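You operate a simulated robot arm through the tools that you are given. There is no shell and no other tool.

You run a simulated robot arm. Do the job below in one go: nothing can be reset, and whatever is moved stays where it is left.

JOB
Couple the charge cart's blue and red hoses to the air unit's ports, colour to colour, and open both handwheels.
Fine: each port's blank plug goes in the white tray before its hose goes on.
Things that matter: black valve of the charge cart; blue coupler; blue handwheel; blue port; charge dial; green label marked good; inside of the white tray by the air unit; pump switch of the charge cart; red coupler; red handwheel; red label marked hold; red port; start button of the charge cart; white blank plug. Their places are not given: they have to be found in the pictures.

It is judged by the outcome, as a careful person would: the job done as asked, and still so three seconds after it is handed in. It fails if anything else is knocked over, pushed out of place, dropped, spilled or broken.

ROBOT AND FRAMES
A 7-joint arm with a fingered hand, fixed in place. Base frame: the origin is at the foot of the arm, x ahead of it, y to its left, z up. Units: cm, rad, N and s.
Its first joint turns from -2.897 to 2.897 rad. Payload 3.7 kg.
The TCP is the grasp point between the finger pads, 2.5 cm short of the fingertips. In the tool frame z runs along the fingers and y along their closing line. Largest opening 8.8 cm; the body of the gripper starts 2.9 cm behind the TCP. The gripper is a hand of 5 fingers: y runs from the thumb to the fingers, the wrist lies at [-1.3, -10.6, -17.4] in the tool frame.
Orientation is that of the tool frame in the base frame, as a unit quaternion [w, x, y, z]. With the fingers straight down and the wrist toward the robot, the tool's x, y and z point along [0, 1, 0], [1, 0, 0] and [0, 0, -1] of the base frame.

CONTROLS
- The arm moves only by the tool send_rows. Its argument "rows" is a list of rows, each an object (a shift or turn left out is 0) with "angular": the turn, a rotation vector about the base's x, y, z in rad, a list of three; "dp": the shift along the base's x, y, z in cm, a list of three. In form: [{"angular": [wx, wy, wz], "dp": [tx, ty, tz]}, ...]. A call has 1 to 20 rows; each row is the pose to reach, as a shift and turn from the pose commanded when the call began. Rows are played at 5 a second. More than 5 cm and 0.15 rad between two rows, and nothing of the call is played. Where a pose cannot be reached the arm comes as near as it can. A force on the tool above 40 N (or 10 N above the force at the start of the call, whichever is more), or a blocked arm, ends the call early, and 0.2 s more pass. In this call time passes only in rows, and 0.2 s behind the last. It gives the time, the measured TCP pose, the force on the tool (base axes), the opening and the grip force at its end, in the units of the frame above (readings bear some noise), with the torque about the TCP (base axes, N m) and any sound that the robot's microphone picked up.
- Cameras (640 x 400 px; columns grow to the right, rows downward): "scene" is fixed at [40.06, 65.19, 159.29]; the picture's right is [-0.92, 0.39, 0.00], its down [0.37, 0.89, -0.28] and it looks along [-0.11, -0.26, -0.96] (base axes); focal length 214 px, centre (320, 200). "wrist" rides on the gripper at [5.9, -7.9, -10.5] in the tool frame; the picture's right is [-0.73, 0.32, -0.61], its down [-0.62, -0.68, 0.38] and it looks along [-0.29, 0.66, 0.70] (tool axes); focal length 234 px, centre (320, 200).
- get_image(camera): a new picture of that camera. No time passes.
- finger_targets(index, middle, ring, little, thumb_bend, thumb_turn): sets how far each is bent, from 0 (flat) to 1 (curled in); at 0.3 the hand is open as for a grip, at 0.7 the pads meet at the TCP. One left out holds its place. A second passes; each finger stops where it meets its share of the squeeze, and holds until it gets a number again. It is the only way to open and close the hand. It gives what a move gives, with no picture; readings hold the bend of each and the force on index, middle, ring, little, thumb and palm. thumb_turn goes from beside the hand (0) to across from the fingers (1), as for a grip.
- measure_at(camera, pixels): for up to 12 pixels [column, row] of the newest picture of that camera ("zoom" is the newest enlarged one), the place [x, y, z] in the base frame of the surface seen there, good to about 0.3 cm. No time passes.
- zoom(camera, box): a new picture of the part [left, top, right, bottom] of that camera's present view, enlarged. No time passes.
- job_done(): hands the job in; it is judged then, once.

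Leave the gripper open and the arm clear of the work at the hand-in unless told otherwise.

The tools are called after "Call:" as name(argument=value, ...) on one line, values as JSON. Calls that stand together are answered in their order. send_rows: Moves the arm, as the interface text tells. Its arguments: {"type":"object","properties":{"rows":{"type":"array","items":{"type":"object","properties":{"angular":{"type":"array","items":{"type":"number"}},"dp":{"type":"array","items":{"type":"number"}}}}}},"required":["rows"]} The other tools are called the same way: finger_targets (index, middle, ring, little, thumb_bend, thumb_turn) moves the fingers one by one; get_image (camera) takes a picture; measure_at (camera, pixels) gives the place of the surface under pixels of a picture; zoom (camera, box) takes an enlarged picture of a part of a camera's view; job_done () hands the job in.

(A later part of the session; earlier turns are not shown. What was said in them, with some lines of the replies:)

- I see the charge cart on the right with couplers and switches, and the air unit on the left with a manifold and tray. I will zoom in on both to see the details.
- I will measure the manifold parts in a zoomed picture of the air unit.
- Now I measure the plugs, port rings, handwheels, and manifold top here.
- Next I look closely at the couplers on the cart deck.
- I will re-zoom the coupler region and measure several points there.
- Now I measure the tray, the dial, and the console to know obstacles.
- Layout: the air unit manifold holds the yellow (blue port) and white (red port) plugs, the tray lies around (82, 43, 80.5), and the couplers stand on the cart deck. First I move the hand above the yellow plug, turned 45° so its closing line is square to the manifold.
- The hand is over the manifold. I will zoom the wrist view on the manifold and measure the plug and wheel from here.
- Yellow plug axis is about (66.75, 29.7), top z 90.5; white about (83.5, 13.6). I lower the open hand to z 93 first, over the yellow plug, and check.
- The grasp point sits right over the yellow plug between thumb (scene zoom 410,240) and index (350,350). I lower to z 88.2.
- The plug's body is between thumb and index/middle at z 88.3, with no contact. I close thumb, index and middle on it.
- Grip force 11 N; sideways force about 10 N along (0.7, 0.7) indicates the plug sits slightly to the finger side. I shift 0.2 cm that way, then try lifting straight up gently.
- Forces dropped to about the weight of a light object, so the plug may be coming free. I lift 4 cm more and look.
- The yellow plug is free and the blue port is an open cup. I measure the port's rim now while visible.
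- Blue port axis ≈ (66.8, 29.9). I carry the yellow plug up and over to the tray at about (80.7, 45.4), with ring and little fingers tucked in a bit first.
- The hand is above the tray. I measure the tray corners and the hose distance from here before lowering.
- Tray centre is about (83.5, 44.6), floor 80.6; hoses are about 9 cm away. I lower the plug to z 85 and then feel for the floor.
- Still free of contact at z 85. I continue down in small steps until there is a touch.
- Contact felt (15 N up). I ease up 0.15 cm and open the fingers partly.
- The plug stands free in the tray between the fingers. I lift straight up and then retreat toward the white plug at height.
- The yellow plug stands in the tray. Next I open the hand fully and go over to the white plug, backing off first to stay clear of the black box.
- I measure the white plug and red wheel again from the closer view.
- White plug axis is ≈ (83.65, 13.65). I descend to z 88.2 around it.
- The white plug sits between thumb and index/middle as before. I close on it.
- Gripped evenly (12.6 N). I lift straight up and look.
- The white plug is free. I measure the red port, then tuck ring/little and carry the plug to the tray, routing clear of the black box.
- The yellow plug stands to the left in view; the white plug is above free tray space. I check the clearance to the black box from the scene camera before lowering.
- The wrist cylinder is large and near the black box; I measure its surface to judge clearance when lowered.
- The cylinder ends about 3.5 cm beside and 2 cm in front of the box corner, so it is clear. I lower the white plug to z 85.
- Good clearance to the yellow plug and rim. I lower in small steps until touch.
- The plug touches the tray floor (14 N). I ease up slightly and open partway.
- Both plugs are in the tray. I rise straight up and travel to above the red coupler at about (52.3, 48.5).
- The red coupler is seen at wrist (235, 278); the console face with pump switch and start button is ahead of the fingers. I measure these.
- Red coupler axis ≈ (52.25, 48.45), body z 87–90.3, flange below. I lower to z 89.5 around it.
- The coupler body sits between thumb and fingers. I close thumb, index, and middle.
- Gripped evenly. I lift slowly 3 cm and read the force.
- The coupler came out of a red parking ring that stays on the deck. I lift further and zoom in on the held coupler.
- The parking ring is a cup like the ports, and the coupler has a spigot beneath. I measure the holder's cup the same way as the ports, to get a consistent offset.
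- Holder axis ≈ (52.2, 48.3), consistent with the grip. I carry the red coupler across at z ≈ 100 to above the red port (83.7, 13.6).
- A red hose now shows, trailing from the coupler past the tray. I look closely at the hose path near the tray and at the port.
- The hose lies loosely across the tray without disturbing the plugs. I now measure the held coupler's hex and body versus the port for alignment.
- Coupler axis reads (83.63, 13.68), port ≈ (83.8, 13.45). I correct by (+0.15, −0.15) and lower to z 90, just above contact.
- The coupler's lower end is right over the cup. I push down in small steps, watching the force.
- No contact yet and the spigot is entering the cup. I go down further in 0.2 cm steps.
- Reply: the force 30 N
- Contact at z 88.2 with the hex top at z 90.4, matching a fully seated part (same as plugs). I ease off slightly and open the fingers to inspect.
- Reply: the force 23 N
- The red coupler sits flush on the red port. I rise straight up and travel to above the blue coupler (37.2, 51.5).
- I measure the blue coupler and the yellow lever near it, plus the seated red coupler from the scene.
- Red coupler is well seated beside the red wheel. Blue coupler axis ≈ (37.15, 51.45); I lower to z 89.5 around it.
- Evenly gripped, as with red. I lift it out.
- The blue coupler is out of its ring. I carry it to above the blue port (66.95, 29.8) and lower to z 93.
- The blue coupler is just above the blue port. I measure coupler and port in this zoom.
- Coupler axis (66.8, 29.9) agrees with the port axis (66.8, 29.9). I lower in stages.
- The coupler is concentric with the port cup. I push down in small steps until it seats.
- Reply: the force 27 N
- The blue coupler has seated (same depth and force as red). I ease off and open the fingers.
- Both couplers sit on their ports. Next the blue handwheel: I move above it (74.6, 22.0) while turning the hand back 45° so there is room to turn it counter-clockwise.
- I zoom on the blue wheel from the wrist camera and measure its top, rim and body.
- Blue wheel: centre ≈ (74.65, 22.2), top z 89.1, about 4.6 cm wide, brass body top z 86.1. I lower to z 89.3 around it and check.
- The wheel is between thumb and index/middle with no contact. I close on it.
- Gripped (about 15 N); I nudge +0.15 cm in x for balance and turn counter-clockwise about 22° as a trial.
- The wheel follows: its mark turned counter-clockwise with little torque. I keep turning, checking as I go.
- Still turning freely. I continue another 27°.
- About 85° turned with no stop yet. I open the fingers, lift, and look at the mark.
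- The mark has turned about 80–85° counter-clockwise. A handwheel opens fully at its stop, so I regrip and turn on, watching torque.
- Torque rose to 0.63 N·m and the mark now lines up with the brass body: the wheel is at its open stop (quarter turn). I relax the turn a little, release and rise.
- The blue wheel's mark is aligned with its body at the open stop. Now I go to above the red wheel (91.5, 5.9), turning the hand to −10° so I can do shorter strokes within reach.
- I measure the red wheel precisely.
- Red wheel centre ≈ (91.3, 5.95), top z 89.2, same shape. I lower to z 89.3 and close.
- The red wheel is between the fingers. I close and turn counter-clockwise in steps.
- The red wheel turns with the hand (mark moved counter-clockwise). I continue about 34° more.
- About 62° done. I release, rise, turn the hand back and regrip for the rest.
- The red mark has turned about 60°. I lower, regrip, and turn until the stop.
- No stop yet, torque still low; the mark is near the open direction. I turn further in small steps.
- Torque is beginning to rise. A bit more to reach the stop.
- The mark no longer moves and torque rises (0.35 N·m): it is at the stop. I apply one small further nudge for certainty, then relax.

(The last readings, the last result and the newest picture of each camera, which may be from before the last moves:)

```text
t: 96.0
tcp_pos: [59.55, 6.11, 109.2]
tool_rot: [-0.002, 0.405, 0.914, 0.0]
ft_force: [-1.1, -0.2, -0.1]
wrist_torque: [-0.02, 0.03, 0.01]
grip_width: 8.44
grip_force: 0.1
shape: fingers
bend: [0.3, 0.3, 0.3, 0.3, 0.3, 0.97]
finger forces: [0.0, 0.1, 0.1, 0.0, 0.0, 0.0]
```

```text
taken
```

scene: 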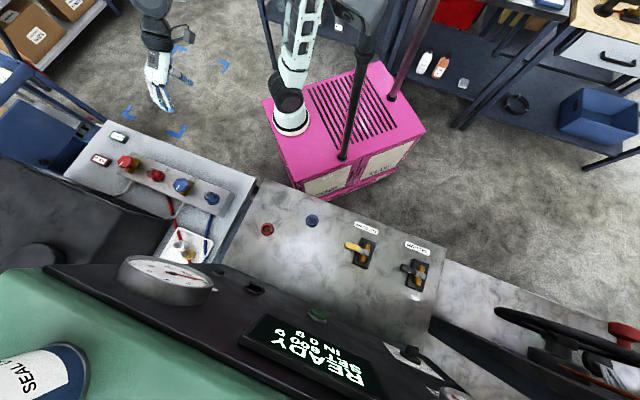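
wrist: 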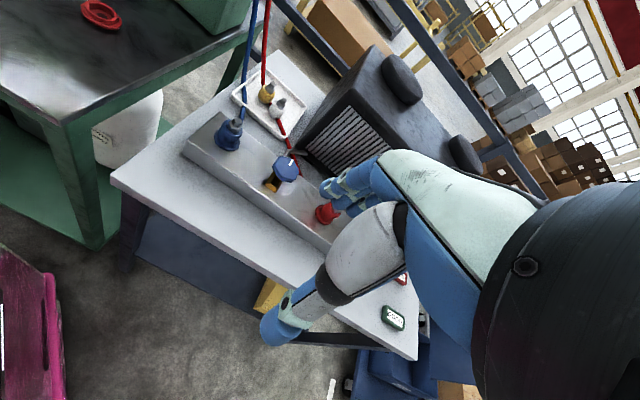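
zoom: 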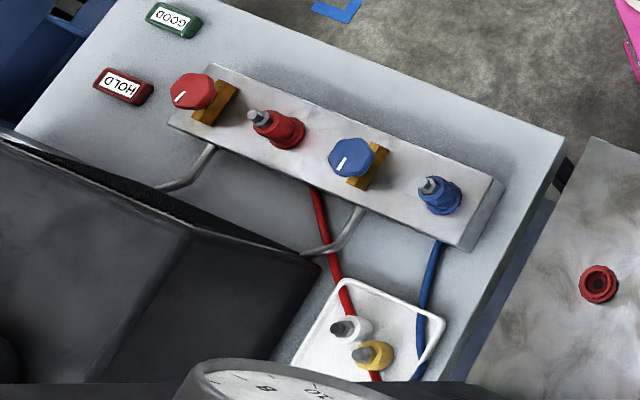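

I compare the two marks up close to confirm both wheels are fully open, and check the coupler seating heights.

Call:
zoom(camera="scene", box=[110, 145, 206, 205])

Call:
zoom(camera="scene", box=[110, 145, 158, 175])

Call:
measure_at(camera="zoom", pixels=[[160, 230], [175, 200], [205, 245], [240, 215], [290, 130]])

Call:
zoom(camera="scene", box=[165, 170, 225, 208])

```text
6.67 times, centred on (158, 175) of scene
```

zoom: 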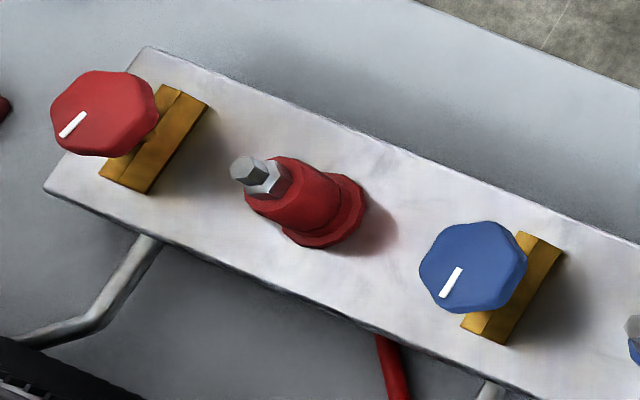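

```text
13.33 times, centred on (134, 160) of scene
```

zoom: 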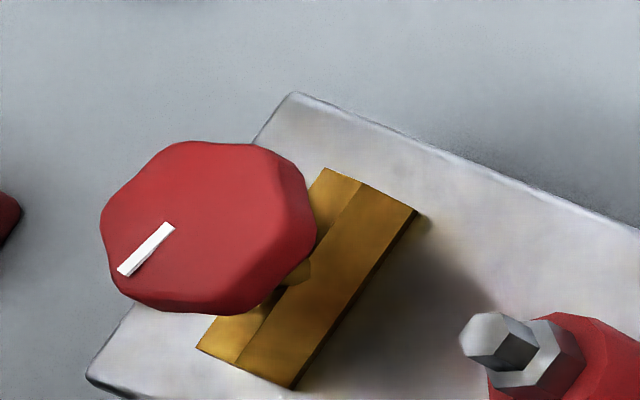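

```text
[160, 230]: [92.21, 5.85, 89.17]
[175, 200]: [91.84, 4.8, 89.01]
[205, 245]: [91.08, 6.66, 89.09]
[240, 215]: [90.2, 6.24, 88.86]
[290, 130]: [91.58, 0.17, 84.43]
```

```text
10.53 times, centred on (195, 189) of scene
```

zoom: 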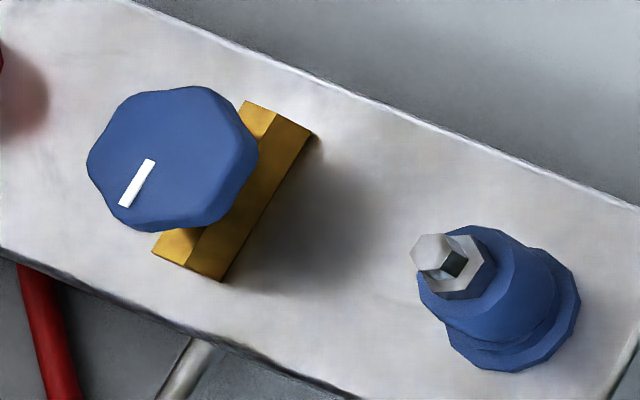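

The blue wheel is fully open, but the red mark slipped back about 12° when I relaxed the turn. I return to the red wheel to bring it fully to its stop again.

Call:
send_rows(rows=[{"dp": [4, 0, 0], "angular": [0, 0, -0.08]}, {"dp": [8, 0, 0], "angular": [0, 0, -0.16]}, {"dp": [12, 0, 0], "angular": [0, 0, -0.24]}, {"dp": [16, 0, 0], "angular": [0, 0, -0.32]}, {"dp": [20, 0, -1], "angular": [0, 0, -0.4]}, {"dp": [24, 0, -3], "angular": [0, 0, -0.48]}, {"dp": [28, 0, -5.5], "angular": [0, 0, -0.55]}, {"dp": [31.4, 0, -8], "angular": [0, 0, -0.6]}, {"dp": [31.4, 0, -11], "angular": [0, 0, -0.6]}, {"dp": [31.4, 0, -14], "angular": [0, 0, -0.6]}, {"dp": [31.4, 0, -16.5], "angular": [0, 0, -0.6]}, {"dp": [31.4, 0, -18.5], "angular": [0, 0, -0.6]}, {"dp": [31.4, 0, -20], "angular": [0, 0, -0.6]}])

Call:
finger_targets(index=0.7, middle=0.7, thumb_bend=0.7)

Call:
send_rows(rows=[{"angular": [0, 0, 0.1]}, {"angular": [0, 0, 0.2]}, {"angular": [0, 0, 0.3]}])

Call:
zoom(camera="scene", box=[100, 135, 158, 175])

```text
t: 98.8
tcp_pos: [91.57, 5.69, 89.33]
tool_rot: [0.001, 0.658, 0.753, 0.001]
ft_force: [-0.6, -0.1, 0.5]
wrist_torque: [-0.03, 0.0, -0.01]
grip_width: 8.44
grip_force: 0.1
shape: fingers
bend: [0.3, 0.3, 0.3, 0.3, 0.3, 0.97]
finger forces: [0.0, 0.1, 0.1, 0.0, 0.0, 0.1]
```

```text
t: 99.8
tcp_pos: [91.36, 5.69, 89.24]
tool_rot: [0.0, 0.658, 0.753, 0.0]
ft_force: [6.5, -2.0, -4.3]
wrist_torque: [-0.05, -0.1, -0.01]
grip_width: 3.63
grip_force: 14.2
shape: fingers
bend: [0.52, 0.56, 0.3, 0.3, 0.56, 0.97]
finger forces: [10.3, 6.9, 0.0, 0.1, 11.0, 0.1]
```

```text
t: 100.6
tcp_pos: [91.31, 5.79, 89.33]
tool_rot: [-0.001, 0.537, 0.843, -0.001]
ft_force: [3.3, -4.9, -8.2]
wrist_torque: [-0.04, -0.05, -0.01]
grip_width: 3.36
grip_force: 12.7
shape: fingers
bend: [0.53, 0.57, 0.3, 0.3, 0.57, 0.96]
finger forces: [6.4, 8.0, 0.0, 0.0, 11.3, 0.0]
```

```text
10.00 times, centred on (129, 155) of scene
```

zoom: 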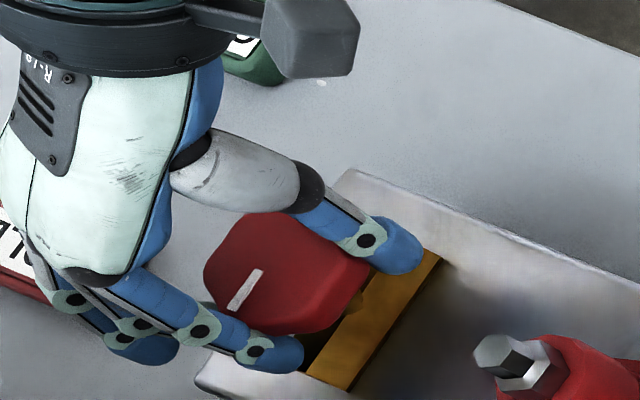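

The mark is moving on. I keep turning in small steps until the stop is felt.

Call:
send_rows(rows=[{"angular": [0, 0, 0.1]}, {"angular": [0, 0, 0.2]}, {"angular": [0, 0, 0.28]}])

Call:
zoom(camera="scene", box=[100, 135, 158, 175])

```text
t: 101.4
tcp_pos: [91.32, 5.97, 89.19]
tool_rot: [0.0, 0.414, 0.91, -0.001]
ft_force: [0.6, 0.3, -6.4]
wrist_torque: [-0.06, -0.03, -0.26]
grip_width: 3.0
grip_force: 13.7
shape: fingers
bend: [0.56, 0.59, 0.3, 0.3, 0.59, 0.93]
finger forces: [5.9, 8.1, 0.0, 0.0, 13.7, 0.1]
```

```text
10.00 times, centred on (129, 155) of scene
```

zoom: 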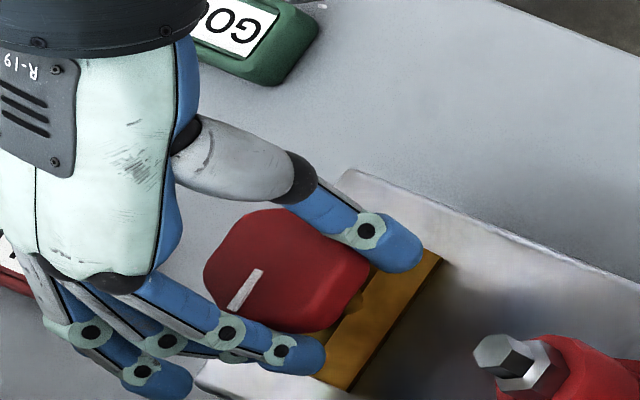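

The stop is felt again (0.26 N·m and the mark is stationary). I release without turning back, then rise and check.

Call:
finger_targets(index=0.3, middle=0.3, thumb_bend=0.3)

Call:
send_rows(rows=[{"dp": [0, 0, 2]}, {"dp": [0, 0, 4]}, {"dp": [0, 0, 7]}, {"dp": [0, 0, 11]}, {"dp": [-3.5, 0, 13]}, {"dp": [-7.5, 0, 15]}, {"dp": [-11.5, 0, 16]}, {"dp": [-15.5, 0, 17]}, {"dp": [-19.5, 0, 17]}])

Call:
zoom(camera="scene", box=[110, 145, 158, 175])

```text
t: 102.4
tcp_pos: [91.35, 5.9, 89.3]
tool_rot: [-0.001, 0.414, 0.91, 0.0]
ft_force: [0.0, -0.3, -1.3]
wrist_torque: [0.0, -0.03, -0.01]
grip_width: 8.44
grip_force: 0.2
shape: fingers
bend: [0.3, 0.3, 0.3, 0.3, 0.3, 0.97]
finger forces: [0.0, 0.0, 0.0, 0.0, 0.0, 0.0]
```

```text
t: 104.4
tcp_pos: [71.67, 6.04, 106.19]
tool_rot: [0.0, 0.416, 0.909, 0.001]
ft_force: [0.3, 0.6, -0.1]
wrist_torque: [0.0, 0.04, 0.03]
grip_width: 8.44
grip_force: 0.0
shape: fingers
bend: [0.3, 0.3, 0.3, 0.3, 0.3, 0.97]
finger forces: [0.1, 0.0, 0.1, 0.0, 0.0, 0.1]
```

```text
13.33 times, centred on (134, 160) of scene
```

zoom: 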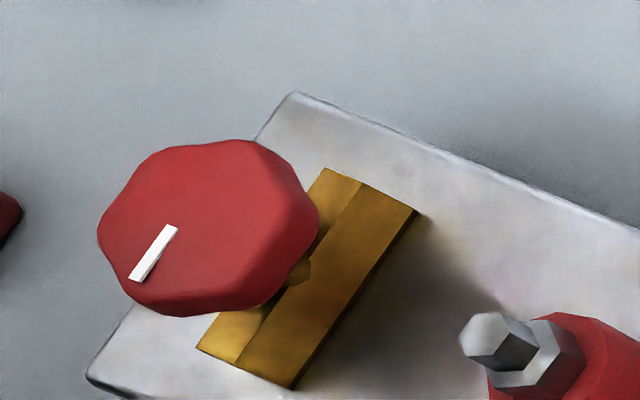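

Relative to its brass body, the red mark now matches the blue one (both within about 3° of alignment), so both are open at their stops. I move the arm back clear and take a final look.

Call:
send_rows(rows=[{"dp": [-4, 0, 1]}, {"dp": [-8, 0, 2]}, {"dp": [-12, 0, 3]}, {"dp": [-16, 0, 4]}])

Call:
get_image(camera="scene")

Call:
zoom(camera="scene", box=[90, 130, 250, 270])

Call:
zoom(camera="scene", box=[135, 155, 231, 215])

Call:
measure_at(camera="zoom", pixels=[[77, 104], [480, 213], [96, 120], [498, 228]])

```text
t: 105.4
tcp_pos: [55.8, 5.87, 110.16]
tool_rot: [0.0, 0.414, 0.91, -0.001]
ft_force: [0.2, -0.8, 0.4]
wrist_torque: [0.0, 0.03, -0.02]
grip_width: 8.44
grip_force: 0.1
shape: fingers
bend: [0.3, 0.3, 0.3, 0.3, 0.3, 0.97]
finger forces: [0.1, 0.0, 0.1, 0.0, 0.0, 0.0]
```

```text
taken
```

scene: 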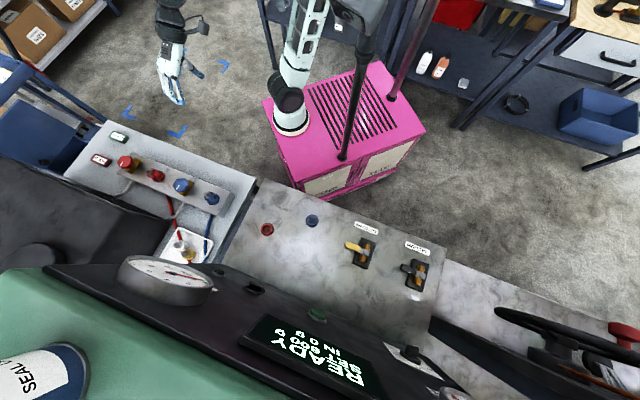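

```text
2.86 times, centred on (170, 200) of scene
```

zoom: 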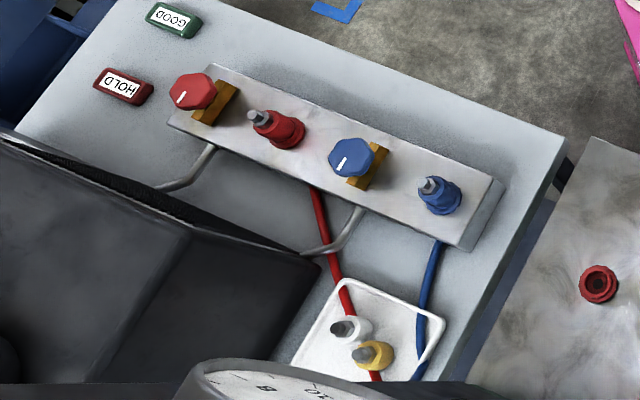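

```text
6.67 times, centred on (183, 185) of scene
```

zoom: 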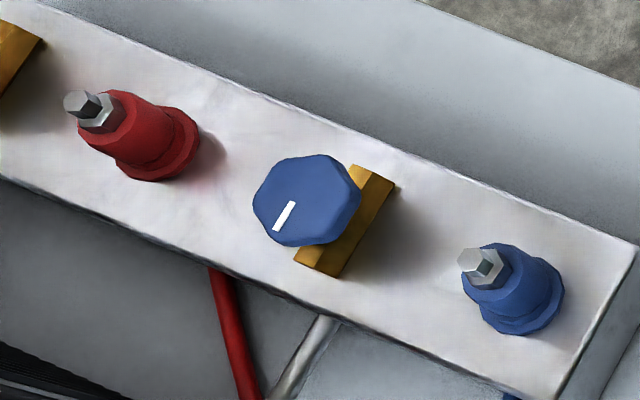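

```text
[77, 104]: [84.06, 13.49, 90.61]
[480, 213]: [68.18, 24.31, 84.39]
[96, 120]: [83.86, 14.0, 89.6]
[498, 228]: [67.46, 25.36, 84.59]
```

The red coupler's top is at z 90.6, seated. I check the blue one at the right pixels too.

Call:
measure_at(camera="zoom", pixels=[[469, 258], [476, 262], [497, 272], [510, 290]])

```text
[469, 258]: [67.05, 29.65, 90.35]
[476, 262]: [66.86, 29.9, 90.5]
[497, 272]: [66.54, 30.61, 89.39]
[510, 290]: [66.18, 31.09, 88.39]
```

Both couplers top out at z ≈ 90.5, fully seated. Both plugs stand in the white tray, both wheels are open, the hand is open and the arm is clear. I hand in the job.

Call:
job_done()

```text
The job is handed in.
```

The blue and red hoses are coupled to their matching ports, and both handwheels are open. I've handed the job in.

- **Blank plugs:** I pulled the yellow plug from the blue port and the white plug from the red port. Both were standing in the white tray before any hose went on.
- **Couplers:** Each one was pushed down until it met firm resistance. Both hex tops now sit at about z 90.5 cm, the same height the plugs had when seated.
- **Handwheels:** I turned each one about a quarter turn counter-clockwise until it stopped. The red wheel slipped back about 12° when I first let go, so I regripped it and brought it back to the stop. Both marks now line up with the brass bodies to within about 3°.
- **Everything else:** I didn't touch the pump switch, start button, black valve, dial or labels, and I saw nothing knocked or moved. The red hose passes across the tray beside the plugs without disturbing them.

The hand is open and the arm is clear of the work.
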